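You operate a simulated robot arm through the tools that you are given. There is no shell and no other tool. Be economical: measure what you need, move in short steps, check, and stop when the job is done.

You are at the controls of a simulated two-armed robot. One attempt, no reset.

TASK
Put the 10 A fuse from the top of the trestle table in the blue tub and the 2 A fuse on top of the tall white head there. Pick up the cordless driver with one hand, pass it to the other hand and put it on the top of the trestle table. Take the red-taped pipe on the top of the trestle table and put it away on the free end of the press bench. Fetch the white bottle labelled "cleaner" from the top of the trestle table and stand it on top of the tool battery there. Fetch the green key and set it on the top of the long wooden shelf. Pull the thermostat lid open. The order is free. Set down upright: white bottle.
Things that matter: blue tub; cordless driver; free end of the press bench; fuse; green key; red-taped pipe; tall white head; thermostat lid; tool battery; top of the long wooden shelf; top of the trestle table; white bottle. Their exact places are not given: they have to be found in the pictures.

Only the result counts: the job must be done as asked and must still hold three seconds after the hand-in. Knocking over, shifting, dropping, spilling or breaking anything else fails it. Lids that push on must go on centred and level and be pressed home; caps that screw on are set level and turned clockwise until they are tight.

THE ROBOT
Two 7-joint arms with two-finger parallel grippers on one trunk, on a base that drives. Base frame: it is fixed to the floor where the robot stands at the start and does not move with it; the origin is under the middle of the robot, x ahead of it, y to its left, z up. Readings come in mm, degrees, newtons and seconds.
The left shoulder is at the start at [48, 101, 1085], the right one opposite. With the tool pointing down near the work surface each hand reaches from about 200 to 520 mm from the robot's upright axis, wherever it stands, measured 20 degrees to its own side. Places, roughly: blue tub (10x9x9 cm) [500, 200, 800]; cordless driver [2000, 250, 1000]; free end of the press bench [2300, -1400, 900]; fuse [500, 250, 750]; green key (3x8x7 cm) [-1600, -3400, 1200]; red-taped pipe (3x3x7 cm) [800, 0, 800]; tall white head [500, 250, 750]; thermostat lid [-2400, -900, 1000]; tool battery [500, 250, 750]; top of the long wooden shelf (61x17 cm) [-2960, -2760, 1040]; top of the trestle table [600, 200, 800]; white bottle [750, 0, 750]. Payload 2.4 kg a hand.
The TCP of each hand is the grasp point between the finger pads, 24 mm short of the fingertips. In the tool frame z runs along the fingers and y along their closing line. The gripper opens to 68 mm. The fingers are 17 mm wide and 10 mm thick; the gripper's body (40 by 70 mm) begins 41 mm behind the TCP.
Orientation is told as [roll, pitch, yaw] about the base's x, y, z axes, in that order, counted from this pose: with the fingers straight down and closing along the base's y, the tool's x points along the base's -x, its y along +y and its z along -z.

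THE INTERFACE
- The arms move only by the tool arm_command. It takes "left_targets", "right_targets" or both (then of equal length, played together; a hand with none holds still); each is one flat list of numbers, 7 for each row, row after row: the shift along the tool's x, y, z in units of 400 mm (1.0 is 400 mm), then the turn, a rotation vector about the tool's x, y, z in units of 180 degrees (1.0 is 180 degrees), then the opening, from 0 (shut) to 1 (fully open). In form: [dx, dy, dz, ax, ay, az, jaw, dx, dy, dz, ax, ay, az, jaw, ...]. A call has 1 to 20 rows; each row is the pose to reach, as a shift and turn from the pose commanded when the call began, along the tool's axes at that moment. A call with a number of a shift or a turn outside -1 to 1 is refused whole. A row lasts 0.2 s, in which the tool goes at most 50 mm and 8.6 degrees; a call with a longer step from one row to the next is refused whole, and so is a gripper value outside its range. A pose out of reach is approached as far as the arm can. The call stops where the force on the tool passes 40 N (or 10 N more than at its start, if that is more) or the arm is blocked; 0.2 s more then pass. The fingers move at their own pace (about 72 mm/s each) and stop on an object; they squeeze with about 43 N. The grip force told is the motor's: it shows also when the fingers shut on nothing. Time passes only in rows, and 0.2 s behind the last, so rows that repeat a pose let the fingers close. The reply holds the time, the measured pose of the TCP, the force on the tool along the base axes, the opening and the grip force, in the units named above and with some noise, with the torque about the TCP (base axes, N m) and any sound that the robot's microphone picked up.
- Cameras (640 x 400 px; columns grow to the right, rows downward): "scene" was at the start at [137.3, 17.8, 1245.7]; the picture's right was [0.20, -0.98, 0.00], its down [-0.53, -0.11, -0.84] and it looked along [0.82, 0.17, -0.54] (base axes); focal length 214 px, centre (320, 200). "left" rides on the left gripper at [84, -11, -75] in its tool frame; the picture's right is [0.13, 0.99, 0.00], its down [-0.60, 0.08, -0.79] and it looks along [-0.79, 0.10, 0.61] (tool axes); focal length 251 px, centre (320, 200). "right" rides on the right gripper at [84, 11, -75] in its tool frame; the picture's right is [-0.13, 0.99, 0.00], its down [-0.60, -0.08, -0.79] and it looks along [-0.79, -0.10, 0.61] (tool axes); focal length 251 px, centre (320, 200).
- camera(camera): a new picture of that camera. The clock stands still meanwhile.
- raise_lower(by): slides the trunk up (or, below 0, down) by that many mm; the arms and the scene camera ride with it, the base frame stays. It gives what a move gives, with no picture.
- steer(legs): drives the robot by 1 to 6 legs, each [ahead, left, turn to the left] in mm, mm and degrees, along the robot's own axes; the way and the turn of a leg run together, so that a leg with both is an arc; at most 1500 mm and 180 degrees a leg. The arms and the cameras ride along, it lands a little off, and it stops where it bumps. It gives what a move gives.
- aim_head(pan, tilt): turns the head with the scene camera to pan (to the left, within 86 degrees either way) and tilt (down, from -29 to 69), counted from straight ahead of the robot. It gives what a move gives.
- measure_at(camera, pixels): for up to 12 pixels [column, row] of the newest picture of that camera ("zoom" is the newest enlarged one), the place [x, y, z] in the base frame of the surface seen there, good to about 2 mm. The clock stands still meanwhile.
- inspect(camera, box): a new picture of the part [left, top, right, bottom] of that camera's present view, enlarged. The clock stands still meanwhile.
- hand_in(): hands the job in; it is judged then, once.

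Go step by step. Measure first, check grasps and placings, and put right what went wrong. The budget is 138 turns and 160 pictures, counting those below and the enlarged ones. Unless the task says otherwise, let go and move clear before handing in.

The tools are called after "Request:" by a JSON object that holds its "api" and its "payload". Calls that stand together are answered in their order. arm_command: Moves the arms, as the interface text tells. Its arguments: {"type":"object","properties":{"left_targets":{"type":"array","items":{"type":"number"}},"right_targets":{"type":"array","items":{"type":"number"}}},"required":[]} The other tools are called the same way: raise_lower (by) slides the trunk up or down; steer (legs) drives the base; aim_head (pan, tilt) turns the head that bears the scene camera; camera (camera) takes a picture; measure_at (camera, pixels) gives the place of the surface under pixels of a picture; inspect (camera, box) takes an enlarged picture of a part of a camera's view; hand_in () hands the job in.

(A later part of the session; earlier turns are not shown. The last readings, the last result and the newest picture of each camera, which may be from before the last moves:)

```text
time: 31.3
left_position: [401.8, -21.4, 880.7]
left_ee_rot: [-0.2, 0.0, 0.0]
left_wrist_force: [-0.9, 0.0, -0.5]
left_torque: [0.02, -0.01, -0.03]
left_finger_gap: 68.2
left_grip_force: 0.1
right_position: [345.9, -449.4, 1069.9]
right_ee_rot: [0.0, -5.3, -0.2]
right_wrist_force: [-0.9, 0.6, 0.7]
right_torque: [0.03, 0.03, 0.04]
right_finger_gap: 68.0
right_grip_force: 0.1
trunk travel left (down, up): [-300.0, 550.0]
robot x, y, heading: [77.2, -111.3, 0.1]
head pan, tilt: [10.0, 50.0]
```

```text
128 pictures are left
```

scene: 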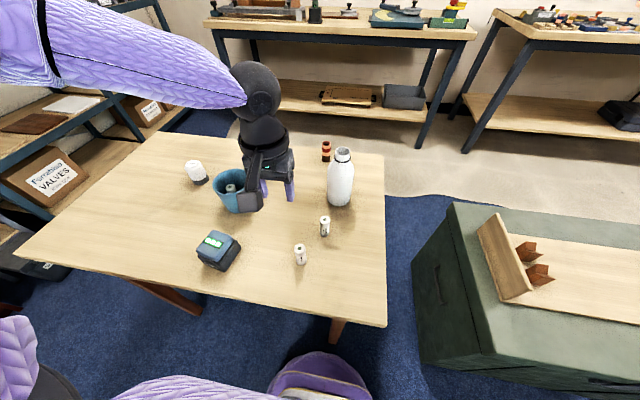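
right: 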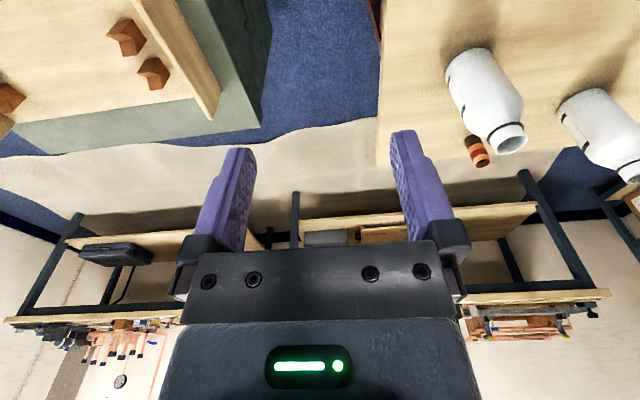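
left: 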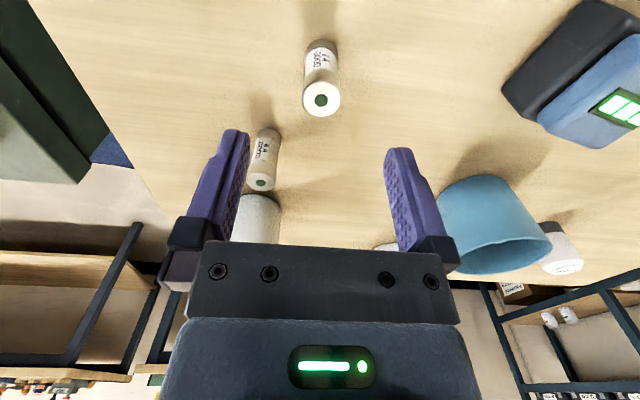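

The 2 A fuse top (322,98) sits centrally between the fingers and the 6 A is clear. I'll descend, grip and lift.

Request:
{"api": "arm_command", "payload": {"left_targets": [0, 0, 0.09, 0, 0, 0, 1, 0, 0, 0.187, 0, 0, 0, 1, 0, 0, 0.187, 0, 0, 0, 0, 0, 0, 0.187, 0, 0, 0, 0, 0, 0, 0.187, 0, 0, 0, 0, 0, 0, 0.08, 0, 0, 0, 0, 0, 0, -0.04, 0, 0, 0, 0, 0, 0, -0.16, 0, 0, 0, 0, 0, 0, -0.2, 0, 0, 0, 0]}}

Request:
{"api": "steer", "payload": {"legs": [[0, 250, 0], [95, 0, 0]]}}

Request:
{"api": "camera", "payload": {"camera": "left"}}

Request:
{"api": "camera", "payload": {"camera": "scene"}}

```text
time: 33.3
left_position: [401.7, -22.7, 960.7]
left_ee_rot: [-0.1, 0.1, -0.2]
left_wrist_force: [-0.3, -0.3, -0.1]
left_torque: [0.03, 0.03, -0.02]
left_finger_gap: 22.3
left_grip_force: 39.0
left hand out of reach, approached as far as the arm can: row 1, 2, 3, 4, 5, 6
right_position: [346.2, -448.3, 1070.0]
right_ee_rot: [0.0, -5.4, -0.3]
right_wrist_force: [0.1, -0.3, -0.2]
right_torque: [0.02, 0.0, 0.01]
right_finger_gap: 67.9
right_grip_force: 0.0
trunk travel left (down, up): [-300.0, 550.0]
robot x, y, heading: [75.9, -113.3, -0.2]
head pan, tilt: [10.0, 50.0]
```

```text
time: 35.8
left_position: [494.9, 229.7, 961.3]
left_ee_rot: [0.1, 0.1, 0.0]
left_wrist_force: [-0.8, -0.5, -0.9]
left_torque: [-0.02, 0.03, 0.01]
left_finger_gap: 22.7
left_grip_force: 39.0
right_position: [439.3, -197.2, 1070.2]
right_ee_rot: [0.0, -5.3, -0.3]
right_wrist_force: [-0.1, -0.4, -1.0]
right_torque: [-0.02, 0.01, -0.02]
right_finger_gap: 67.8
right_grip_force: 0.0
trunk travel left (down, up): [-300.0, 550.0]
robot x, y, heading: [169.9, 136.4, -0.0]
head pan, tilt: [10.0, 50.0]
```

```text
127 pictures are left
```

left: 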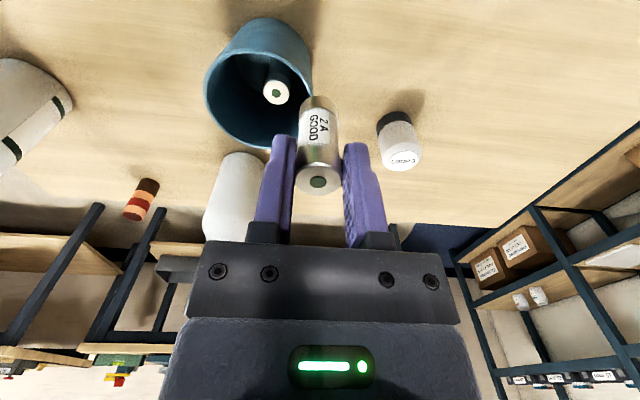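

```text
126 pictures are left
```

scene: 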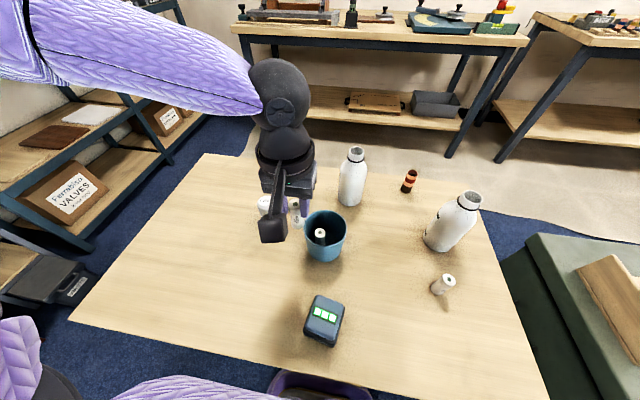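

The 2 A fuse is held. I'll measure its height in the hand (top at (318,183)) and the head's disc (402,160).

Request:
{"api": "measure_at", "payload": {"camera": "left", "pixels": [[318, 178], [318, 183], [318, 100], [402, 160], [385, 158], [418, 161], [402, 152], [402, 168]]}}

Request:
{"api": "arm_command", "payload": {"left_targets": [-0.09, 0.09, 0, 0, 0, 0, 0, -0.18, 0.18, 0, 0, 0, 0, 0, -0.262, 0.27, 0, 0, 0, 0, 0]}}

Request:
{"api": "inspect", "payload": {"camera": "scene", "box": [200, 130, 340, 250]}}

```text
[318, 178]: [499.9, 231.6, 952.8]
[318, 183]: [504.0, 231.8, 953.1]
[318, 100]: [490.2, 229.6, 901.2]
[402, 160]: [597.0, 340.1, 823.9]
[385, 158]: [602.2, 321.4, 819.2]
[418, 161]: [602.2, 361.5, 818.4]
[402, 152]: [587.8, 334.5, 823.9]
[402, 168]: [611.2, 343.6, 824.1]
```

```text
refused: row 1 steps farther than a row can; nothing moved
```

```text
3.33 times, centred on (270, 190) of scene
```

zoom: 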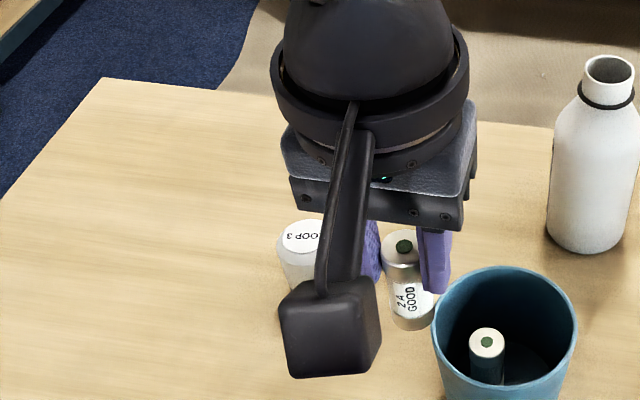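

The fuse top is at z 953 with the TCP at 961, so its bottom is 67 mm below the TCP and its axis is about 8 mm ahead of the TCP. Fuse target is (600,339), so TCP (592,337.5); I'll use smaller steps.

Request:
{"api": "arm_command", "payload": {"left_targets": [-0.061, 0.0673, 0, 0, 0, 0, 0, -0.121, 0.1347, 0, 0, 0, 0, 0, -0.182, 0.202, 0, 0, 0, 0, 0, -0.2425, 0.2693, 0, 0, 0, 0, 0, -0.2425, 0.2693, 0.08, 0, 0, 0, 0]}}

Request:
{"api": "camera", "payload": {"camera": "left"}}

Request:
{"api": "inspect", "payload": {"camera": "scene", "box": [200, 130, 340, 250]}}

```text
time: 37.0
left_position: [591.5, 339.0, 929.4]
left_ee_rot: [-0.1, -0.1, -0.1]
left_wrist_force: [0.2, 0.7, -1.4]
left_torque: [-0.01, 0.02, 0.01]
left_finger_gap: 22.6
left_grip_force: 39.2
right_position: [439.2, -196.7, 1070.7]
right_ee_rot: [0.0, -5.4, -0.3]
right_wrist_force: [-0.1, -0.3, -0.2]
right_torque: [-0.02, -0.02, -0.05]
right_finger_gap: 67.9
right_grip_force: 0.2
trunk travel left (down, up): [-300.0, 550.0]
robot x, y, heading: [169.8, 139.1, -0.1]
head pan, tilt: [10.0, 50.0]
```

```text
124 pictures are left
```

left: 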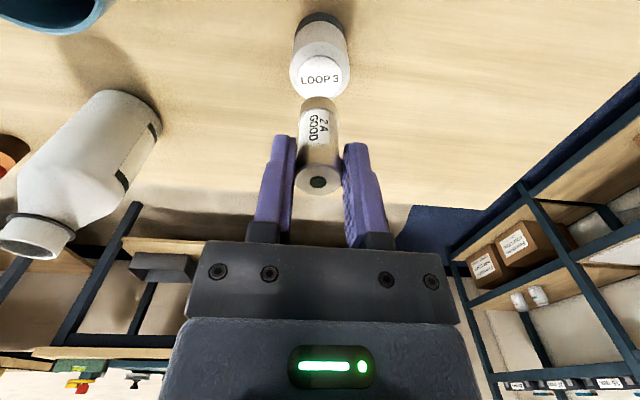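

```text
3.33 times, centred on (270, 190) of scene
```

zoom: 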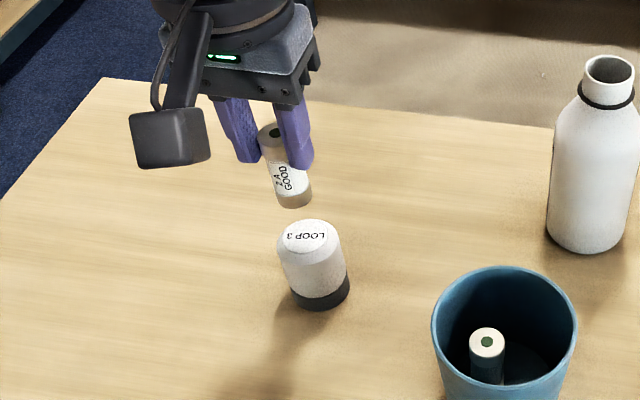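

The fuse hangs roughly above the head. I'll measure the fuse's bottom and top, and the disc.

Request:
{"api": "measure_at", "payload": {"camera": "left", "pixels": [[318, 182], [300, 180], [336, 178], [318, 104], [318, 120], [321, 60], [300, 75], [342, 75], [321, 92]]}}

Request:
{"api": "measure_at", "payload": {"camera": "zoom", "pixels": [[295, 204], [283, 200], [308, 198], [305, 236], [282, 236], [328, 236], [270, 133]]}}

```text
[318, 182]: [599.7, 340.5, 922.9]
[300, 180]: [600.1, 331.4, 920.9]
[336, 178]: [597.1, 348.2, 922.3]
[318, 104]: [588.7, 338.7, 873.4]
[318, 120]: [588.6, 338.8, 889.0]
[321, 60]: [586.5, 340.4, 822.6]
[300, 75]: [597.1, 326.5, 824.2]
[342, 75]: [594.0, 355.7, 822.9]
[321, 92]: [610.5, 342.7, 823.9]
```

```text
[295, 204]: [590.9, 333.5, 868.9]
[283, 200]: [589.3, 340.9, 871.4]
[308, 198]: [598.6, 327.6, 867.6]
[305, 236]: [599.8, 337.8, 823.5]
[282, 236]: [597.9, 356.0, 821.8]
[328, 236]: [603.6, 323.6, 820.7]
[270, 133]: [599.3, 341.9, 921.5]
```

The fuse axis (599.5,340) matches the disc centre (599,340), and its bottom is at about z 864 above a disc top of 824. I'll lower 38.5 mm, check the force, then release.

Request:
{"api": "arm_command", "payload": {"left_targets": [0, 0, 0.06, 0, 0, 0, 0, 0, 0, 0.085, 0, 0, 0, 0, 0, 0, 0.0965, 0, 0, 0, 0]}}

Request:
{"api": "inspect", "payload": {"camera": "scene", "box": [220, 150, 320, 230]}}

```text
time: 37.8
left_position: [591.6, 337.7, 889.0]
left_ee_rot: [-0.1, 0.1, -0.1]
left_wrist_force: [0.1, -1.0, 0.3]
left_torque: [-0.03, -0.01, 0.0]
left_finger_gap: 22.7
left_grip_force: 39.7
right_position: [439.7, -196.7, 1071.6]
right_ee_rot: [0.0, -5.4, -0.3]
right_wrist_force: [-0.2, 0.0, 0.1]
right_torque: [0.02, 0.01, 0.02]
right_finger_gap: 67.8
right_grip_force: 0.1
trunk travel left (down, up): [-300.0, 550.0]
robot x, y, heading: [173.2, 143.8, -0.2]
head pan, tilt: [10.0, 50.0]
```

```text
5.00 times, centred on (270, 190) of scene
```

zoom: 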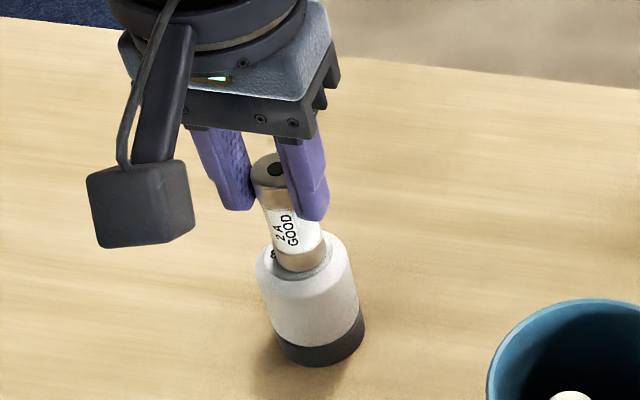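

It looks almost seated, but with no force yet. I'll go down 1.2 mm and read the force.

Request:
{"api": "arm_command", "payload": {"left_targets": [0, 0, 0.003, 0, 0, 0, 0]}}

Request:
{"api": "measure_at", "payload": {"camera": "zoom", "pixels": [[300, 268], [300, 255], [300, 276], [300, 290]]}}

```text
time: 38.2
left_position: [591.5, 338.1, 888.7]
left_ee_rot: [0.1, 0.0, 0.0]
left_wrist_force: [-0.4, -0.3, -0.2]
left_torque: [0.01, 0.02, -0.03]
left_finger_gap: 22.5
left_grip_force: 39.4
right_position: [439.9, -196.6, 1071.5]
right_ee_rot: [0.0, -5.3, -0.2]
right_wrist_force: [-1.5, -0.1, -0.3]
right_torque: [-0.04, 0.02, 0.01]
right_finger_gap: 68.1
right_grip_force: 0.0
trunk travel left (down, up): [-300.0, 550.0]
robot x, y, heading: [169.5, 141.8, -0.1]
head pan, tilt: [10.0, 50.0]
```

```text
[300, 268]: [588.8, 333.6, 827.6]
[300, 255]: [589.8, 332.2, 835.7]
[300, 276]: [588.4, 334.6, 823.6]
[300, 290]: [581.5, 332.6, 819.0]
```

The fuse's lower edge reads about 825–826 against a disc of 824, so a small gap remains. I'll lower in 0.8 mm steps.

Request:
{"api": "arm_command", "payload": {"left_targets": [0, 0, 0.002, 0, 0, 0, 0, 0, 0, 0.004, 0, 0, 0, 0]}}

```text
time: 38.8
left_position: [591.6, 337.7, 888.2]
left_ee_rot: [-0.2, -0.2, -0.2]
left_wrist_force: [0.3, 1.3, 8.1]
left_torque: [0.05, -0.05, 0.0]
left_finger_gap: 22.4
left_grip_force: 39.4
right_position: [440.1, -196.8, 1070.6]
right_ee_rot: [0.1, -5.4, -0.2]
right_wrist_force: [-0.2, 0.4, -0.6]
right_torque: [0.02, -0.02, 0.01]
right_finger_gap: 67.9
right_grip_force: 0.1
trunk travel left (down, up): [-300.0, 550.0]
robot x, y, heading: [168.9, 139.3, -0.1]
head pan, tilt: [10.0, 50.0]
```

That is contact (8 N). I'll ease up 0.4 mm, open gently and rise straight.

Request:
{"api": "arm_command", "payload": {"left_targets": [0, 0, -0.001, 0, 0, 0, 0, 0, 0, -0.001, 0, 0, 0, 0.6, 0, 0, -0.001, 0, 0, 0, 0.8, 0, 0, -0.05, 0, 0, 0, 0.8, 0, 0, -0.15, 0, 0, 0, 0.8, 0, 0, -0.25, 0, 0, 0, 0.8]}}

Request:
{"api": "camera", "payload": {"camera": "scene"}}

Request:
{"api": "camera", "payload": {"camera": "left"}}

```text
time: 40.2
left_position: [589.9, 335.5, 985.4]
left_ee_rot: [-0.1, -0.1, -0.1]
left_wrist_force: [-0.4, -0.3, 0.2]
left_torque: [-0.02, -0.02, -0.02]
left_finger_gap: 54.5
left_grip_force: 0.0
right_position: [439.3, -196.3, 1070.3]
right_ee_rot: [0.0, -5.4, -0.3]
right_wrist_force: [-0.1, 0.5, 1.2]
right_torque: [0.01, 0.0, -0.03]
right_finger_gap: 68.1
right_grip_force: 0.0
trunk travel left (down, up): [-300.0, 550.0]
robot x, y, heading: [168.5, 141.1, -0.3]
head pan, tilt: [10.0, 50.0]
```

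```text
121 pictures are left
```

scene: 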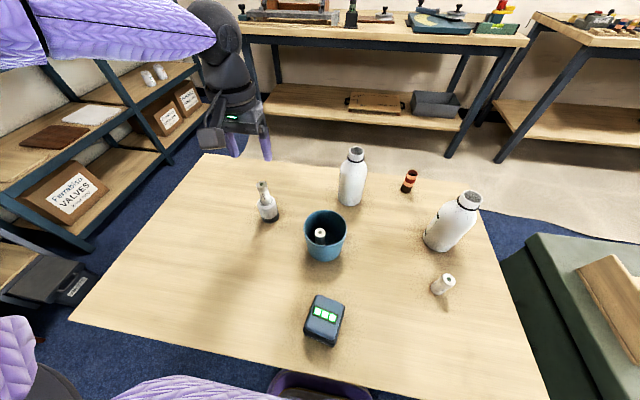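

```text
120 pictures are left
```

left: 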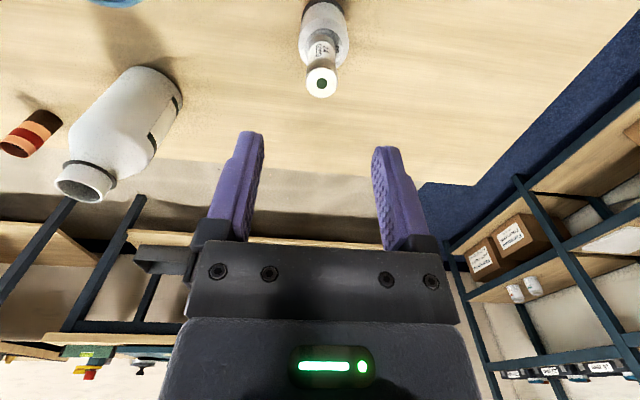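

The 2 A fuse stands upright on the head (scene (263,190)). Next I must see the bottle labels, which face the far side, so I'll measure the gap at the left of the table for driving round.

Request:
{"api": "measure_at", "payload": {"camera": "scene", "pixels": [[95, 258], [205, 130], [150, 195], [75, 300], [230, 130], [260, 150], [455, 155], [500, 160], [100, 280], [130, 210], [530, 270], [150, 230]]}}

Request:
{"api": "aim_head", "payload": {"pan": 60, "tilt": 40}}

Request:
{"api": "camera", "payload": {"camera": "scene"}}

```text
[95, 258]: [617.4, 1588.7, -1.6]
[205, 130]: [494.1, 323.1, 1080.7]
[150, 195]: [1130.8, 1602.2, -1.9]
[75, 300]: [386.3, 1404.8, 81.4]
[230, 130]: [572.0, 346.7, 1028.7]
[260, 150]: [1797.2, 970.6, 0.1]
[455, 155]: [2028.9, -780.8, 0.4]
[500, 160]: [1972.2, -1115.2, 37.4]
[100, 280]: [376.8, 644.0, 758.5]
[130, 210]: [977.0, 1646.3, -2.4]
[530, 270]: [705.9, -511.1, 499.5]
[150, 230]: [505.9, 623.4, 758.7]
```

```text
time: 41.4
left_position: [589.5, 336.2, 984.7]
left_ee_rot: [0.0, 0.0, -0.1]
left_wrist_force: [-1.2, 0.4, -0.2]
left_torque: [-0.03, -0.01, 0.01]
left_finger_gap: 54.3
left_grip_force: 0.1
right_position: [439.9, -196.6, 1070.9]
right_ee_rot: [-0.1, -5.4, -0.3]
right_wrist_force: [-0.5, -1.0, 0.3]
right_torque: [-0.02, -0.02, -0.01]
right_finger_gap: 67.8
right_grip_force: 0.1
trunk travel left (down, up): [-300.0, 550.0]
robot x, y, heading: [167.7, 139.0, -0.1]
head pan, tilt: [60.0, 40.0]
```

```text
119 pictures are left
```

scene: 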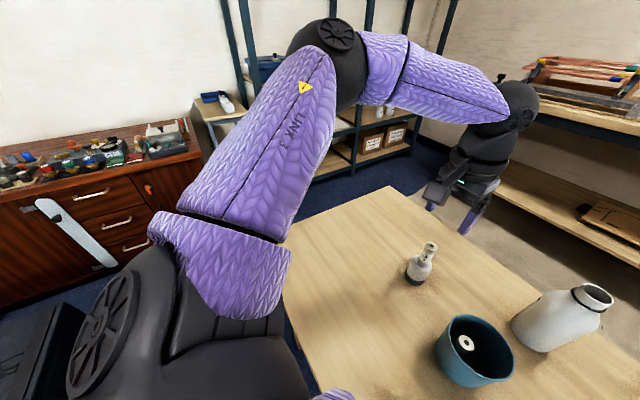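

The shelves' front is at y≈1590 and the far bench's at x≈1800+, so the left route is wide. I'll measure the case and brown cabinet at lower left to plan the path.

Request:
{"api": "measure_at", "payload": {"camera": "scene", "pixels": [[85, 315], [30, 330], [10, 390], [120, 262], [60, 290], [200, 170], [300, 190], [340, 190], [270, 190], [205, 225]]}}

Request:
{"api": "aim_head", "payload": {"pan": 86, "tilt": 50}}

Request:
{"api": "camera", "payload": {"camera": "scene"}}

```text
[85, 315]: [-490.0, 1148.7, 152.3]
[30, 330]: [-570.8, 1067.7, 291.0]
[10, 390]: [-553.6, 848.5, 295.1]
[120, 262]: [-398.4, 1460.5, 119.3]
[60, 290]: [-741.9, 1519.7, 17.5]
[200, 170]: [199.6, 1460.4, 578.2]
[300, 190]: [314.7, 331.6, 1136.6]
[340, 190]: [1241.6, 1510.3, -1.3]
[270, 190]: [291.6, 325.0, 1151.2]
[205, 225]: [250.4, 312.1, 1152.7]
```

```text
time: 42.3
left_position: [591.2, 336.2, 986.6]
left_ee_rot: [0.0, 0.1, -0.1]
left_wrist_force: [-0.3, 0.3, -0.8]
left_torque: [0.02, -0.02, 0.02]
left_finger_gap: 54.2
left_grip_force: 0.1
right_position: [440.5, -197.2, 1070.2]
right_ee_rot: [-0.1, -5.4, -0.2]
right_wrist_force: [1.1, 0.4, -0.8]
right_torque: [-0.02, 0.0, 0.02]
right_finger_gap: 68.1
right_grip_force: 0.0
trunk travel left (down, up): [-300.0, 550.0]
robot x, y, heading: [168.1, 140.8, -0.3]
head pan, tilt: [85.9, 50.0]
```

```text
118 pictures are left
```

scene: 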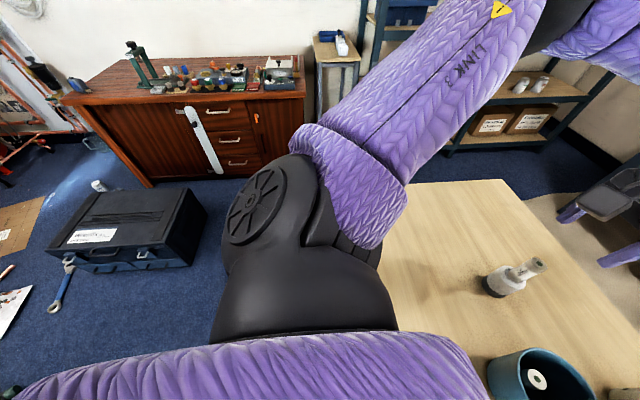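

The way is clear: case at x<−480, cabinet front at y≈1460. I'll tuck the left hand in, back out, go left, ahead past the table, then turn to face it from the far side.

Request:
{"api": "arm_command", "payload": {"left_targets": [0.1, 0.0, -0.03, 0, 0, 0, 1, 0.2, 0.02, -0.05, 0, 0, 0, 1, 0.3, 0.04, -0.05, 0, 0, 0, 1, 0.36, 0.05, -0.05, 0, 0, 0, 1]}}

Request:
{"api": "steer", "payload": {"legs": [[-170, 0, 0], [0, 960, 0], [1300, 0, 0]]}}

Request:
{"api": "aim_head", "payload": {"pan": -80, "tilt": 30}}

Request:
{"api": "camera", "payload": {"camera": "scene"}}

```text
time: 43.3
left_position: [446.9, 358.3, 1005.5]
left_ee_rot: [0.0, 0.1, -0.1]
left_wrist_force: [-0.1, 0.1, -0.4]
left_torque: [-0.02, 0.03, 0.03]
left_finger_gap: 68.0
left_grip_force: 0.0
right_position: [439.1, -198.2, 1071.1]
right_ee_rot: [0.0, -5.4, -0.3]
right_wrist_force: [0.6, -0.2, -0.2]
right_torque: [0.02, 0.01, -0.02]
right_finger_gap: 68.0
right_grip_force: 0.0
trunk travel left (down, up): [-300.0, 550.0]
robot x, y, heading: [170.9, 136.1, 0.3]
head pan, tilt: [85.9, 50.0]
```

```text
time: 55.3
left_position: [1517.9, 1376.3, 1007.8]
left_ee_rot: [0.1, -0.1, 2.7]
left_wrist_force: [0.5, -0.2, 0.1]
left_torque: [0.01, -0.01, 0.02]
left_finger_gap: 67.8
left_grip_force: 0.1
right_position: [1537.7, 821.0, 1071.7]
right_ee_rot: [0.0, -5.4, 2.5]
right_wrist_force: [0.1, 0.2, 0.0]
right_torque: [-0.03, 0.0, -0.01]
right_finger_gap: 68.0
right_grip_force: 0.1
trunk travel left (down, up): [-300.0, 550.0]
robot x, y, heading: [1250.8, 1146.4, 2.3]
head pan, tilt: [85.9, 50.0]
```

```text
time: 57.8
left_position: [1518.2, 1377.3, 1007.9]
left_ee_rot: [0.0, 0.0, 2.6]
left_wrist_force: [-0.4, -0.4, -0.1]
left_torque: [-0.03, 0.01, -0.03]
left_finger_gap: 68.0
left_grip_force: 0.1
right_position: [1536.8, 820.2, 1068.6]
right_ee_rot: [0.0, -5.5, 2.5]
right_wrist_force: [0.7, 0.8, 0.1]
right_torque: [-0.01, 0.01, 0.02]
right_finger_gap: 68.1
right_grip_force: 0.0
trunk travel left (down, up): [-300.0, 550.0]
robot x, y, heading: [1252.5, 1147.2, 2.3]
head pan, tilt: [-80.0, 30.0]
```

```text
117 pictures are left
```

scene: 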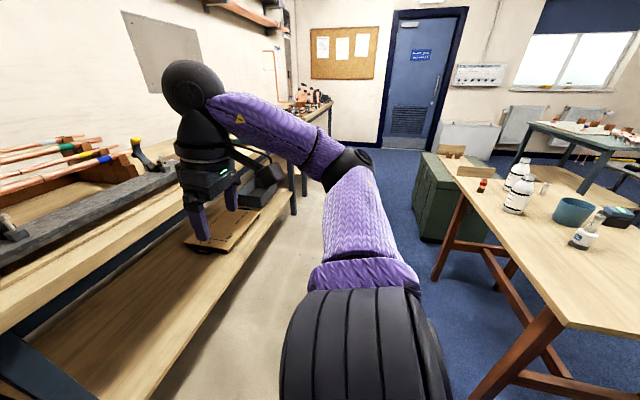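

From here the bottle labels show at (515,190) and (522,170). I'll enlarge.

Request:
{"api": "inspect", "payload": {"camera": "scene", "box": [470, 140, 560, 220]}}

Request:
{"api": "inspect", "payload": {"camera": "scene", "box": [0, 100, 340, 270]}}

Request:
{"api": "measure_at", "payload": {"camera": "scene", "pixels": [[30, 300], [190, 195], [240, 250], [294, 200], [130, 140], [560, 325], [440, 280], [300, 115]]}}

```text
5.00 times, centred on (515, 180) of scene
```

zoom: 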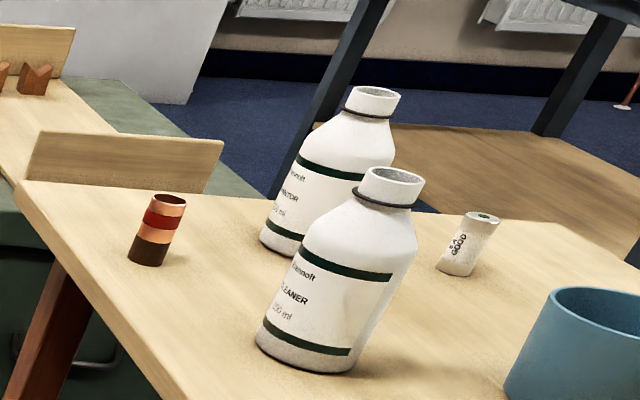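

```text
1.88 times, centred on (170, 185) of scene
```

zoom: 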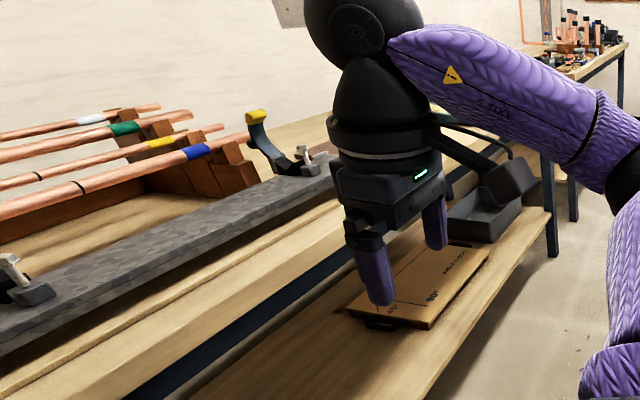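

```text
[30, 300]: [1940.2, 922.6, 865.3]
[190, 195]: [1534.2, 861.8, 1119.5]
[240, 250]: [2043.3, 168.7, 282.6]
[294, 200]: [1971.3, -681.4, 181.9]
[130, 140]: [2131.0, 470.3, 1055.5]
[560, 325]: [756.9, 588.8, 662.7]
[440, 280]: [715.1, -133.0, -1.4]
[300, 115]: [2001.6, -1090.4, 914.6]
```

The nearer bottle A at (715,143) is labelled CLEANER. I'm facing the far bench, so I'll do the driver first: straighten, move right to y≈350 and look.

Request:
{"api": "steer", "payload": {"legs": [[0, 0, -2.3], [0, -800, 0]]}}

Request:
{"api": "aim_head", "payload": {"pan": 0, "tilt": 25}}

Request:
{"api": "camera", "payload": {"camera": "scene"}}

```text
time: 62.5
left_position: [1533.6, 567.9, 1006.5]
left_ee_rot: [0.0, 0.0, 1.1]
left_wrist_force: [-0.8, -0.3, -0.4]
left_torque: [0.0, 0.01, 0.0]
left_finger_gap: 68.0
left_grip_force: 0.1
right_position: [1538.0, 13.7, 1069.5]
right_ee_rot: [0.0, -5.3, 1.0]
right_wrist_force: [0.2, -0.5, -0.7]
right_torque: [0.0, -0.02, 0.0]
right_finger_gap: 68.1
right_grip_force: 0.1
trunk travel left (down, up): [-300.0, 550.0]
robot x, y, heading: [1261.3, 345.2, 1.3]
head pan, tilt: [-80.0, 30.0]
```

```text
time: 64.0
left_position: [1533.6, 568.5, 1007.6]
left_ee_rot: [0.0, 0.0, 1.1]
left_wrist_force: [0.8, -1.1, -0.4]
left_torque: [-0.01, 0.0, 0.02]
left_finger_gap: 68.1
left_grip_force: 0.0
right_position: [1538.1, 12.0, 1070.4]
right_ee_rot: [0.0, -5.4, 0.9]
right_wrist_force: [-0.3, 0.7, 1.1]
right_torque: [0.02, 0.01, 0.02]
right_finger_gap: 67.8
right_grip_force: 0.0
trunk travel left (down, up): [-300.0, 550.0]
robot x, y, heading: [1265.3, 343.6, 1.5]
head pan, tilt: [0.0, 25.0]
```

```text
114 pictures are left
```

scene: 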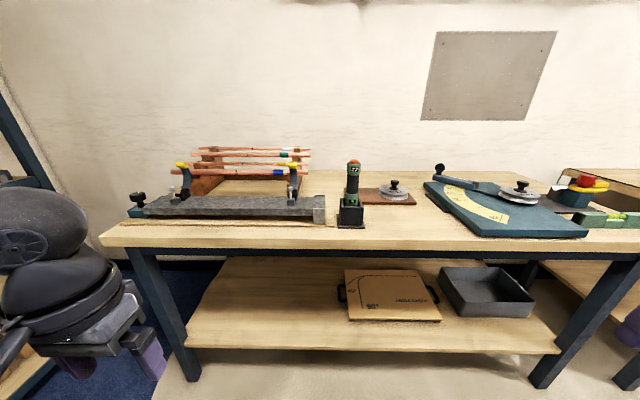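

The standing driver appears at (351,200). I'll enlarge it and measure.

Request:
{"api": "inspect", "payload": {"camera": "scene", "box": [310, 145, 420, 245]}}

Request:
{"api": "measure_at", "payload": {"camera": "scene", "pixels": [[353, 165], [352, 185], [351, 210], [351, 225], [340, 215], [362, 215], [351, 240], [320, 210], [350, 235], [400, 185]]}}

```text
4.00 times, centred on (365, 195) of scene
```

zoom: 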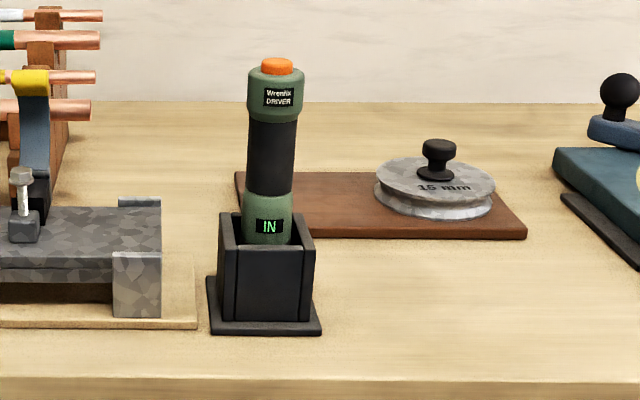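

```text
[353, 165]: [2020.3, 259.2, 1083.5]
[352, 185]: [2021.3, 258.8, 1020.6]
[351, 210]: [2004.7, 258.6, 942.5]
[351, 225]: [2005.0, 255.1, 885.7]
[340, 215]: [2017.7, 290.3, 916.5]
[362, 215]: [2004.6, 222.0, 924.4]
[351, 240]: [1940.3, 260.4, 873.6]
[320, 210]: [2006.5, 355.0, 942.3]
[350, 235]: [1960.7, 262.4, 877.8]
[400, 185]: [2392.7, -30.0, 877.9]
```

The driver stands in a black cradle, centred near (2040,258), with its black grip at z≈1000–1060 and top ≈1095. I'll pitch the right hand forward (fingers horizontal, pitch −90) in free space to grip it from the front.

Request:
{"api": "arm_command", "payload": {"right_targets": [-0.04, 0, 0, 0, -0.043, 0, 1, -0.08, 0, 0, 0, -0.086, 0, 1, -0.12, 0, 0, 0, -0.129, 0, 1, -0.16, 0, 0, 0, -0.172, 0, 1, -0.2, 0, 0, 0, -0.215, 0, 1, -0.24, 0, 0, 0, -0.258, 0, 1, -0.28, 0, 0, 0, -0.301, 0, 1, -0.32, 0, 0, 0, -0.344, 0, 1, -0.36, 0, 0, 0, -0.387, 0, 1, -0.4, 0, 0, 0, -0.43, 0, 1, -0.4, 0, 0, 0, -0.47, 0, 1]}}

Request:
{"api": "camera", "payload": {"camera": "right"}}

```text
time: 66.4
left_position: [1533.5, 568.5, 1006.2]
left_ee_rot: [0.1, 0.1, 1.2]
left_wrist_force: [-0.3, 0.1, 0.2]
left_torque: [0.03, 0.02, -0.03]
left_finger_gap: 67.9
left_grip_force: 0.0
right_position: [1694.7, 9.7, 1089.1]
right_ee_rot: [-8.2, -87.1, 8.5]
right_wrist_force: [0.9, -0.7, -0.6]
right_torque: [0.01, -0.02, 0.01]
right_finger_gap: 68.1
right_grip_force: 0.1
right hand out of reach, approached as far as the arm can: row 11
trunk travel left (down, up): [-300.0, 550.0]
robot x, y, heading: [1262.1, 343.5, 1.1]
head pan, tilt: [0.0, 25.0]
```

```text
112 pictures are left
```

right: 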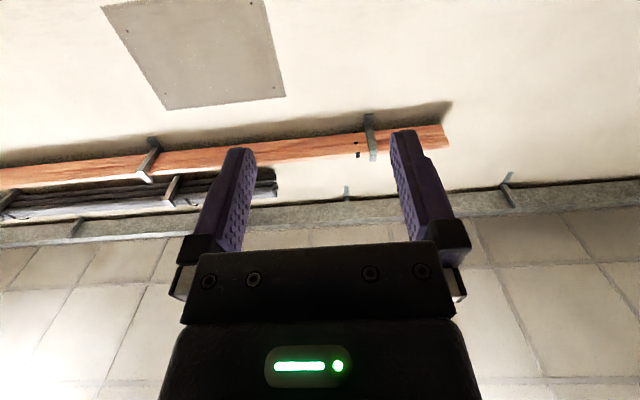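

The right hand now points forward (tool z≈+x, tool x≈down). I'll slide it left 160 mm and down 69 mm, move the base left 86 and then check alignment before going ahead.

Request:
{"api": "arm_command", "payload": {"right_targets": [0.04, 0.1, 0, 0, 0, 0, 1, 0.08, 0.2, 0, 0, 0, 0, 1, 0.12, 0.3, 0, 0, 0, 0, 1, 0.17, 0.4, 0, 0, 0, 0, 1]}}

Request:
{"api": "steer", "payload": {"legs": [[0, 86, -1.1], [180, 0, 0]]}}

Request:
{"api": "camera", "payload": {"camera": "scene"}}

```text
time: 67.4
left_position: [1534.1, 568.1, 1007.2]
left_ee_rot: [0.0, 0.0, 1.1]
left_wrist_force: [-0.2, -0.5, 0.4]
left_torque: [0.0, -0.01, 0.01]
left_finger_gap: 67.8
left_grip_force: 0.0
right_position: [1656.6, 66.7, 1082.8]
right_ee_rot: [21.1, -89.8, -20.1]
right_wrist_force: [0.0, 0.3, 0.7]
right_torque: [0.01, -0.02, 0.0]
right_finger_gap: 67.9
right_grip_force: 0.1
right hand out of reach, approached as far as the arm can: row 1, 2, 3, 4
trunk travel left (down, up): [-300.0, 550.0]
robot x, y, heading: [1262.3, 346.2, 1.1]
head pan, tilt: [0.0, 25.0]
```

```text
time: 69.6
left_position: [1720.8, 646.1, 1006.5]
left_ee_rot: [-0.1, 0.0, -0.3]
left_wrist_force: [0.4, -0.1, -0.1]
left_torque: [0.06, -0.03, 0.0]
left_finger_gap: 68.0
left_grip_force: 0.2
right_position: [1831.3, 141.7, 1082.1]
right_ee_rot: [17.1, -89.8, -17.5]
right_wrist_force: [-0.2, -0.6, -0.5]
right_torque: [0.02, 0.0, 0.0]
right_finger_gap: 68.0
right_grip_force: 0.1
trunk travel left (down, up): [-300.0, 550.0]
robot x, y, heading: [1442.8, 425.1, -0.2]
head pan, tilt: [0.0, 25.0]
```

```text
111 pictures are left
```

scene: 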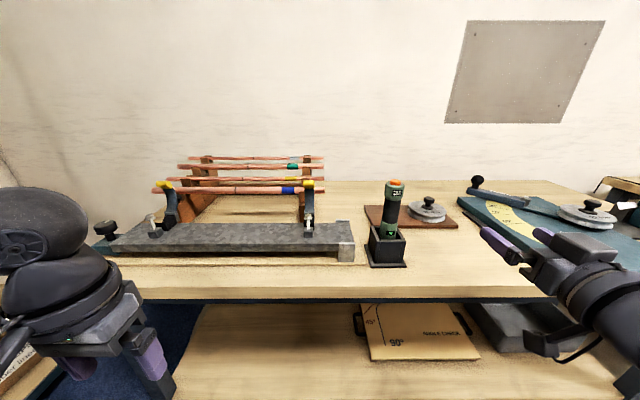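

The arm won't come further left in this orientation, so I'll use the base: raise and tuck the left hand, lower the trunk 50, move left 117, then look before moving ahead.

Request:
{"api": "arm_command", "payload": {"left_targets": [0.07, 0.02, -0.1, 0, 0, 0, 1, 0.14, 0.04, -0.2, 0, 0, 0, 1, 0.2, 0.06, -0.3, 0, 0, 0, 1]}}

Request:
{"api": "raise_lower", "payload": {"by": -50}}

Request:
{"api": "steer", "payload": {"legs": [[0, 117, 0.2]]}}

Request:
{"api": "camera", "payload": {"camera": "scene"}}

```text
time: 70.4
left_position: [1640.1, 673.7, 1126.4]
left_ee_rot: [0.0, 0.0, -0.3]
left_wrist_force: [0.9, -0.2, -0.5]
left_torque: [0.0, 0.01, -0.01]
left_finger_gap: 68.0
left_grip_force: 0.1
right_position: [1830.6, 142.9, 1083.0]
right_ee_rot: [20.8, -89.9, -21.2]
right_wrist_force: [0.5, 0.1, -0.2]
right_torque: [0.03, -0.02, -0.04]
right_finger_gap: 67.9
right_grip_force: 0.1
trunk travel left (down, up): [-300.0, 550.0]
robot x, y, heading: [1445.3, 430.7, -0.1]
head pan, tilt: [0.0, 25.0]
```

```text
time: 71.4
left_position: [1639.4, 670.8, 1077.5]
left_ee_rot: [0.0, 0.0, -0.3]
left_wrist_force: [-0.2, 0.4, 0.0]
left_torque: [0.0, -0.01, -0.03]
left_finger_gap: 68.1
left_grip_force: 0.0
right_position: [1830.3, 142.6, 1031.8]
right_ee_rot: [16.5, -89.9, -16.8]
right_wrist_force: [0.3, 0.2, 0.5]
right_torque: [-0.02, 0.01, 0.02]
right_finger_gap: 68.0
right_grip_force: 0.0
trunk travel left (down, up): [-250.0, 599.0]
robot x, y, heading: [1440.7, 425.8, -0.0]
head pan, tilt: [0.0, 25.0]
```

```text
time: 72.6
left_position: [1638.8, 786.5, 1077.4]
left_ee_rot: [-0.1, 0.0, 0.1]
left_wrist_force: [-1.1, 0.0, -1.5]
left_torque: [-0.03, 0.0, 0.01]
left_finger_gap: 68.0
left_grip_force: 0.0
right_position: [1833.0, 258.8, 1031.3]
right_ee_rot: [11.7, -90.0, -11.7]
right_wrist_force: [-0.5, -0.4, 0.4]
right_torque: [0.02, -0.01, -0.01]
right_finger_gap: 68.2
right_grip_force: 0.1
trunk travel left (down, up): [-250.0, 599.0]
robot x, y, heading: [1443.5, 543.0, 0.4]
head pan, tilt: [0.0, 25.0]
```

```text
110 pictures are left
```

scene: 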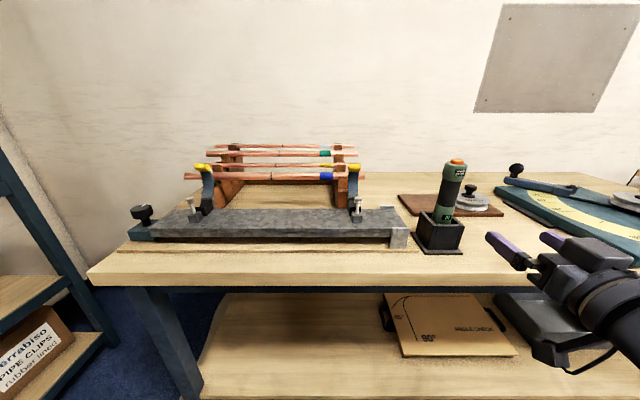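

I'll measure the driver precisely from here (grip around (449,195), cradle (440,235)).

Request:
{"api": "inspect", "payload": {"camera": "scene", "box": [400, 140, 500, 270]}}

Request:
{"api": "measure_at", "payload": {"camera": "scene", "pixels": [[457, 163], [454, 172], [450, 192], [444, 192], [456, 193], [446, 210], [442, 218], [438, 240], [422, 215], [460, 225], [443, 255]]}}

```text
3.08 times, centred on (450, 205) of scene
```

zoom: 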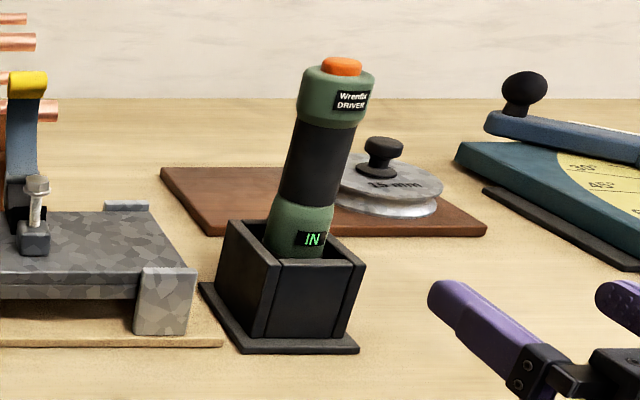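

```text
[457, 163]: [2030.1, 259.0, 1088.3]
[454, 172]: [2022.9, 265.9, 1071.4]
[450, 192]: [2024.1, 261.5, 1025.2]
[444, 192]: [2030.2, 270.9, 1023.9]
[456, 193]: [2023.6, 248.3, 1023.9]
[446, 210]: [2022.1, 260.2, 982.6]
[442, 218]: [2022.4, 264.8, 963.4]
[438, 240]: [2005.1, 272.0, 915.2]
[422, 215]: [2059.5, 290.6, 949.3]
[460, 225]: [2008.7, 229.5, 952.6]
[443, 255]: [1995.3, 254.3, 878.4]
```

The grip is centred at about (2042,258) and the hand is at y 258.8, z 1031. I'll drive ahead 150 first and check.

Request:
{"api": "steer", "payload": {"legs": [[150, 0, 0]]}}

Request:
{"api": "camera", "payload": {"camera": "scene"}}

```text
time: 74.0
left_position: [1791.3, 786.7, 1076.4]
left_ee_rot: [0.0, 0.0, 0.2]
left_wrist_force: [-0.4, 0.6, 0.0]
left_torque: [0.0, 0.01, -0.03]
left_finger_gap: 67.9
left_grip_force: 0.0
right_position: [1988.8, 260.0, 1032.8]
right_ee_rot: [16.8, -89.8, -16.7]
right_wrist_force: [0.0, -0.4, -0.1]
right_torque: [-0.01, 0.01, 0.01]
right_finger_gap: 68.2
right_grip_force: 0.1
trunk travel left (down, up): [-250.0, 599.0]
robot x, y, heading: [1597.7, 542.5, 0.2]
head pan, tilt: [0.0, 25.0]
```

```text
108 pictures are left
```

scene: 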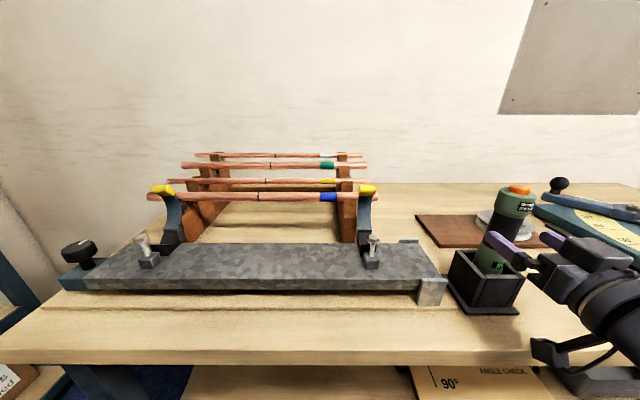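

The fingertips line up with the driver grip near (500,240). I'll advance the tool 50 mm along its fingers.

Request:
{"api": "arm_command", "payload": {"right_targets": [0, 0, 0.06, 0, 0, 0, 1, 0, 0, 0.125, 0, 0, 0, 1]}}

Request:
{"api": "inspect", "payload": {"camera": "scene", "box": [430, 160, 590, 330]}}

```text
time: 74.6
left_position: [1791.4, 787.5, 1077.4]
left_ee_rot: [0.1, 0.0, 0.2]
left_wrist_force: [0.1, 0.3, -0.3]
left_torque: [0.01, -0.02, 0.01]
left_finger_gap: 68.2
left_grip_force: 0.1
right_position: [2009.8, 252.2, 1040.7]
right_ee_rot: [5.0, -89.8, -4.8]
right_wrist_force: [0.8, -0.7, 0.1]
right_torque: [-0.01, 0.0, -0.02]
right_finger_gap: 68.2
right_grip_force: 0.0
right hand out of reach, approached as far as the arm can: row 1, 2
trunk travel left (down, up): [-250.0, 599.0]
robot x, y, heading: [1600.5, 544.2, 0.5]
head pan, tilt: [0.0, 25.0]
```

```text
2.35 times, centred on (510, 245) of scene
```

zoom: 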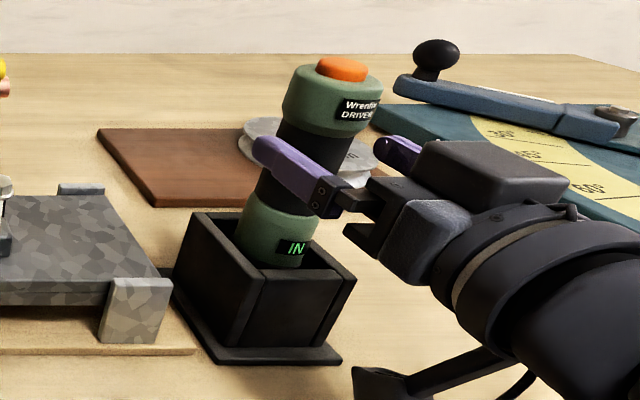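

The fingers straddle the grip but are 30 mm short, so I'll drive ahead 30 and left 6.

Request:
{"api": "steer", "payload": {"legs": [[29, 6, 0]]}}

Request:
{"api": "inspect", "payload": {"camera": "scene", "box": [430, 160, 590, 330]}}

```text
time: 75.4
left_position: [1821.5, 793.5, 1077.2]
left_ee_rot: [0.0, 0.0, 0.2]
left_wrist_force: [0.2, 0.1, -0.8]
left_torque: [-0.04, -0.02, -0.02]
left_finger_gap: 68.0
left_grip_force: 0.0
right_position: [2040.2, 258.4, 1041.6]
right_ee_rot: [8.1, -89.8, -8.0]
right_wrist_force: [-0.9, -1.1, 0.0]
right_torque: [0.03, -0.02, -0.02]
right_finger_gap: 68.1
right_grip_force: 0.1
trunk travel left (down, up): [-250.0, 599.0]
robot x, y, heading: [1626.7, 553.9, 0.1]
head pan, tilt: [0.0, 25.0]
```

```text
2.35 times, centred on (510, 245) of scene
```

zoom: 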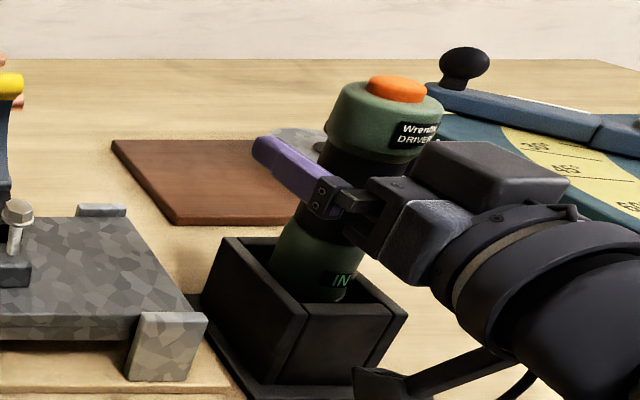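

The fingers are around the grip at z≈1041, so I'll close.

Request:
{"api": "arm_command", "payload": {"right_targets": [0, 0, 0, 0, 0, 0, 0, 0, 0, 0, 0, 0, 0, 0, 0, 0, 0, 0, 0, 0, 0]}}

Request:
{"api": "raise_lower", "payload": {"by": 20}}

Request:
{"api": "camera", "payload": {"camera": "scene"}}

```text
time: 76.2
left_position: [1821.0, 792.1, 1076.4]
left_ee_rot: [0.0, 0.0, 0.2]
left_wrist_force: [0.0, 0.5, -0.7]
left_torque: [0.02, 0.0, 0.0]
left_finger_gap: 68.0
left_grip_force: 0.1
right_position: [2040.7, 259.0, 1041.4]
right_ee_rot: [-0.5, -89.8, 0.6]
right_wrist_force: [0.4, -3.3, 1.2]
right_torque: [-0.28, -0.05, 0.01]
right_finger_gap: 37.0
right_grip_force: 42.6
trunk travel left (down, up): [-250.0, 599.0]
robot x, y, heading: [1627.2, 545.5, 0.2]
head pan, tilt: [0.0, 25.0]
```

```text
time: 76.9
left_position: [1822.0, 792.1, 1097.0]
left_ee_rot: [0.0, -0.1, 0.2]
left_wrist_force: [-0.2, 0.0, 0.2]
left_torque: [0.0, 0.02, 0.04]
left_finger_gap: 68.0
left_grip_force: 0.1
right_position: [2040.1, 258.1, 1061.9]
right_ee_rot: [11.7, -89.5, -11.2]
right_wrist_force: [-0.8, 0.6, -6.1]
right_torque: [0.0, -0.03, 0.02]
right_finger_gap: 36.8
right_grip_force: 43.1
trunk travel left (down, up): [-270.0, 579.0]
robot x, y, heading: [1624.9, 552.1, 0.0]
head pan, tilt: [0.0, 25.0]
```

```text
105 pictures are left
```

scene: 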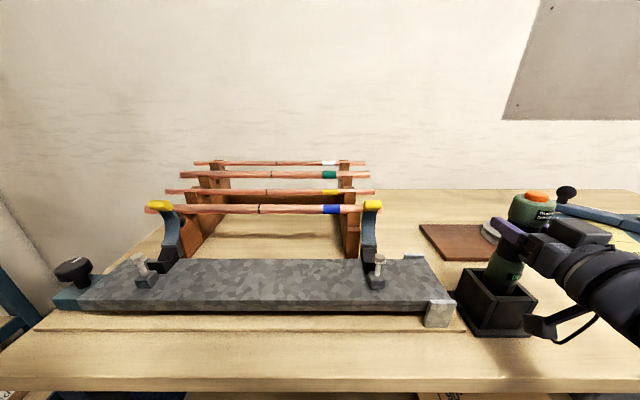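

The load is 6 N and the cradle stays put, so the driver is lifting out. I'll raise 130 more, back away and look.

Request:
{"api": "raise_lower", "payload": {"by": 130}}

Request:
{"api": "steer", "payload": {"legs": [[-300, 0, 0]]}}

Request:
{"api": "aim_head", "payload": {"pan": -25, "tilt": 25}}

Request:
{"api": "camera", "payload": {"camera": "scene"}}

```text
time: 78.4
left_position: [1823.1, 792.6, 1227.5]
left_ee_rot: [0.0, 0.0, 0.2]
left_wrist_force: [-0.9, 0.3, 1.0]
left_torque: [-0.01, 0.04, -0.03]
left_finger_gap: 68.2
left_grip_force: 0.0
right_position: [2022.8, 257.3, 1214.1]
right_ee_rot: [179.1, -87.1, -178.7]
right_wrist_force: [0.1, -0.2, -5.1]
right_torque: [0.02, -0.03, 0.0]
right_finger_gap: 36.5
right_grip_force: 42.7
trunk travel left (down, up): [-400.0, 449.0]
robot x, y, heading: [1628.4, 551.9, 0.2]
head pan, tilt: [0.0, 25.0]
```

```text
time: 80.5
left_position: [1524.8, 791.8, 1228.0]
left_ee_rot: [0.0, 0.1, 0.1]
left_wrist_force: [0.2, -1.2, 0.5]
left_torque: [-0.01, 0.01, 0.0]
left_finger_gap: 68.0
left_grip_force: 0.1
right_position: [1726.8, 256.6, 1214.5]
right_ee_rot: [179.2, -87.2, -179.0]
right_wrist_force: [1.1, 0.8, -6.3]
right_torque: [0.02, 0.02, 0.01]
right_finger_gap: 36.4
right_grip_force: 43.0
trunk travel left (down, up): [-400.0, 449.0]
robot x, y, heading: [1326.3, 547.7, 0.3]
head pan, tilt: [0.0, 25.0]
```

```text
time: 81.4
left_position: [1526.4, 791.4, 1227.1]
left_ee_rot: [0.0, 0.0, 0.1]
left_wrist_force: [-0.4, 0.7, -0.2]
left_torque: [0.0, 0.0, 0.02]
left_finger_gap: 68.0
left_grip_force: 0.1
right_position: [1727.0, 255.9, 1213.9]
right_ee_rot: [179.3, -87.2, -179.0]
right_wrist_force: [0.3, 0.0, -5.8]
right_torque: [-0.02, 0.05, 0.04]
right_finger_gap: 36.4
right_grip_force: 42.8
trunk travel left (down, up): [-400.0, 449.0]
robot x, y, heading: [1332.5, 549.2, 0.2]
head pan, tilt: [-25.0, 25.0]
```

```text
104 pictures are left
```

scene: 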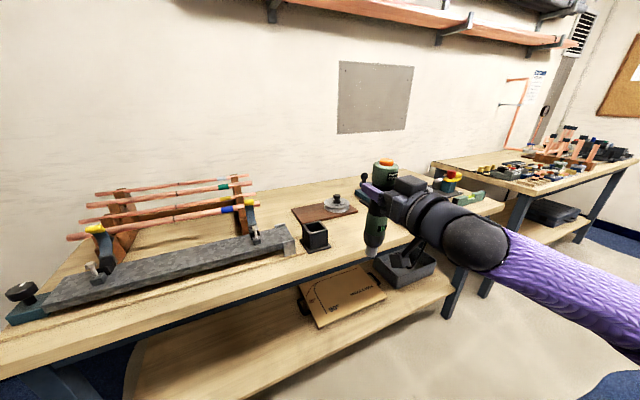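

The driver is out and the cradle stays at (316,235). I'll enlarge the driver to see its shape.

Request:
{"api": "inspect", "payload": {"camera": "scene", "box": [340, 145, 460, 275]}}

Request:
{"api": "measure_at", "payload": {"camera": "scene", "pixels": [[385, 162], [383, 172], [376, 215], [373, 235], [371, 247], [371, 256], [365, 235], [381, 236], [376, 180], [396, 175]]}}

```text
3.08 times, centred on (400, 210) of scene
```

zoom: 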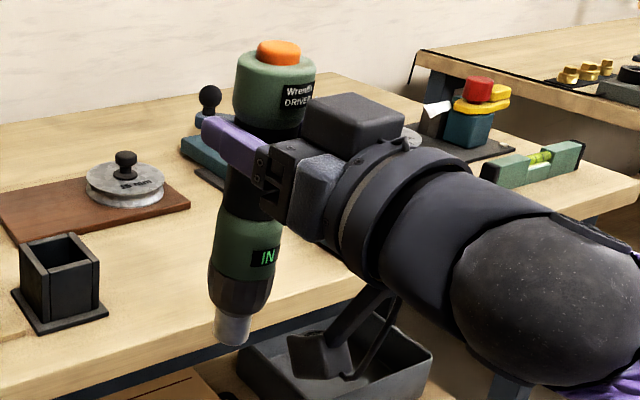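

```text
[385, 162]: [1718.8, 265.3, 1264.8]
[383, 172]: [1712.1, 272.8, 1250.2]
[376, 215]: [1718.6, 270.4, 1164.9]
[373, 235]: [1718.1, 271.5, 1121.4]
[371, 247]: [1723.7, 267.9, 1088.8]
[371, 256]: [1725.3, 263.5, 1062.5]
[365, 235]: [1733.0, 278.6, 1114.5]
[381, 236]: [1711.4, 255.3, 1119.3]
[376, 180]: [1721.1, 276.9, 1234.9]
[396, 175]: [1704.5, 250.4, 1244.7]
```

The driver is tapered with a narrow nose, so it should be laid down, and handing over is best with it horizontal. I'll turn the right hand to point down (driver along x, nose toward me) while lowering 120 mm.

Request:
{"api": "arm_command", "payload": {"right_targets": [0.03, 0, 0, 0, 0.043, 0, 0, 0.06, 0, 0, 0, 0.086, 0, 0, 0.09, 0, 0, 0, 0.129, 0, 0, 0.12, 0, 0, 0, 0.172, 0, 0, 0.15, 0, 0, 0, 0.215, 0, 0, 0.18, 0, 0, 0, 0.258, 0, 0, 0.21, 0, 0, 0, 0.301, 0, 0, 0.24, 0, 0, 0, 0.344, 0, 0, 0.27, 0, 0, 0, 0.387, 0, 0, 0.3, 0, 0, 0, 0.43, 0, 0, 0.3, 0, 0, 0, 0.473, 0, 0, 0.3, 0, 0, 0, 0.516, 0, 0]}}

Request:
{"api": "aim_head", "payload": {"pan": -20, "tilt": 40}}

Request:
{"api": "camera", "payload": {"camera": "scene"}}

```text
time: 84.0
left_position: [1525.7, 791.8, 1227.4]
left_ee_rot: [0.1, 0.0, 0.1]
left_wrist_force: [-0.3, 0.0, -0.6]
left_torque: [0.0, -0.01, 0.0]
left_finger_gap: 68.0
left_grip_force: 0.0
right_position: [1734.1, 256.7, 1094.4]
right_ee_rot: [0.1, 0.2, 0.4]
right_wrist_force: [0.1, -0.6, -5.3]
right_torque: [0.0, -0.3, 0.0]
right_finger_gap: 36.3
right_grip_force: 43.0
trunk travel left (down, up): [-400.0, 449.0]
robot x, y, heading: [1330.3, 548.6, 0.0]
head pan, tilt: [-25.0, 25.0]
```

```text
time: 84.7
left_position: [1526.3, 791.3, 1226.3]
left_ee_rot: [0.0, 0.0, 0.1]
left_wrist_force: [0.0, 0.3, 0.4]
left_torque: [0.03, 0.0, 0.0]
left_finger_gap: 68.3
left_grip_force: 0.0
right_position: [1733.3, 257.7, 1094.0]
right_ee_rot: [0.0, 0.1, 0.3]
right_wrist_force: [0.2, 0.5, -6.0]
right_torque: [0.0, -0.36, -0.03]
right_finger_gap: 36.7
right_grip_force: 43.4
trunk travel left (down, up): [-400.0, 449.0]
robot x, y, heading: [1329.1, 545.8, 0.2]
head pan, tilt: [-20.0, 40.0]
```

```text
102 pictures are left
```

scene: 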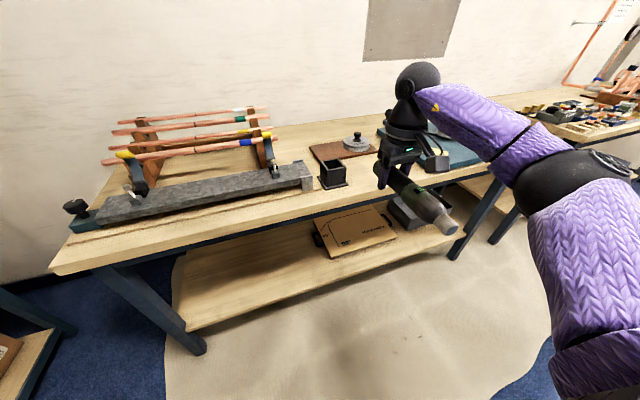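

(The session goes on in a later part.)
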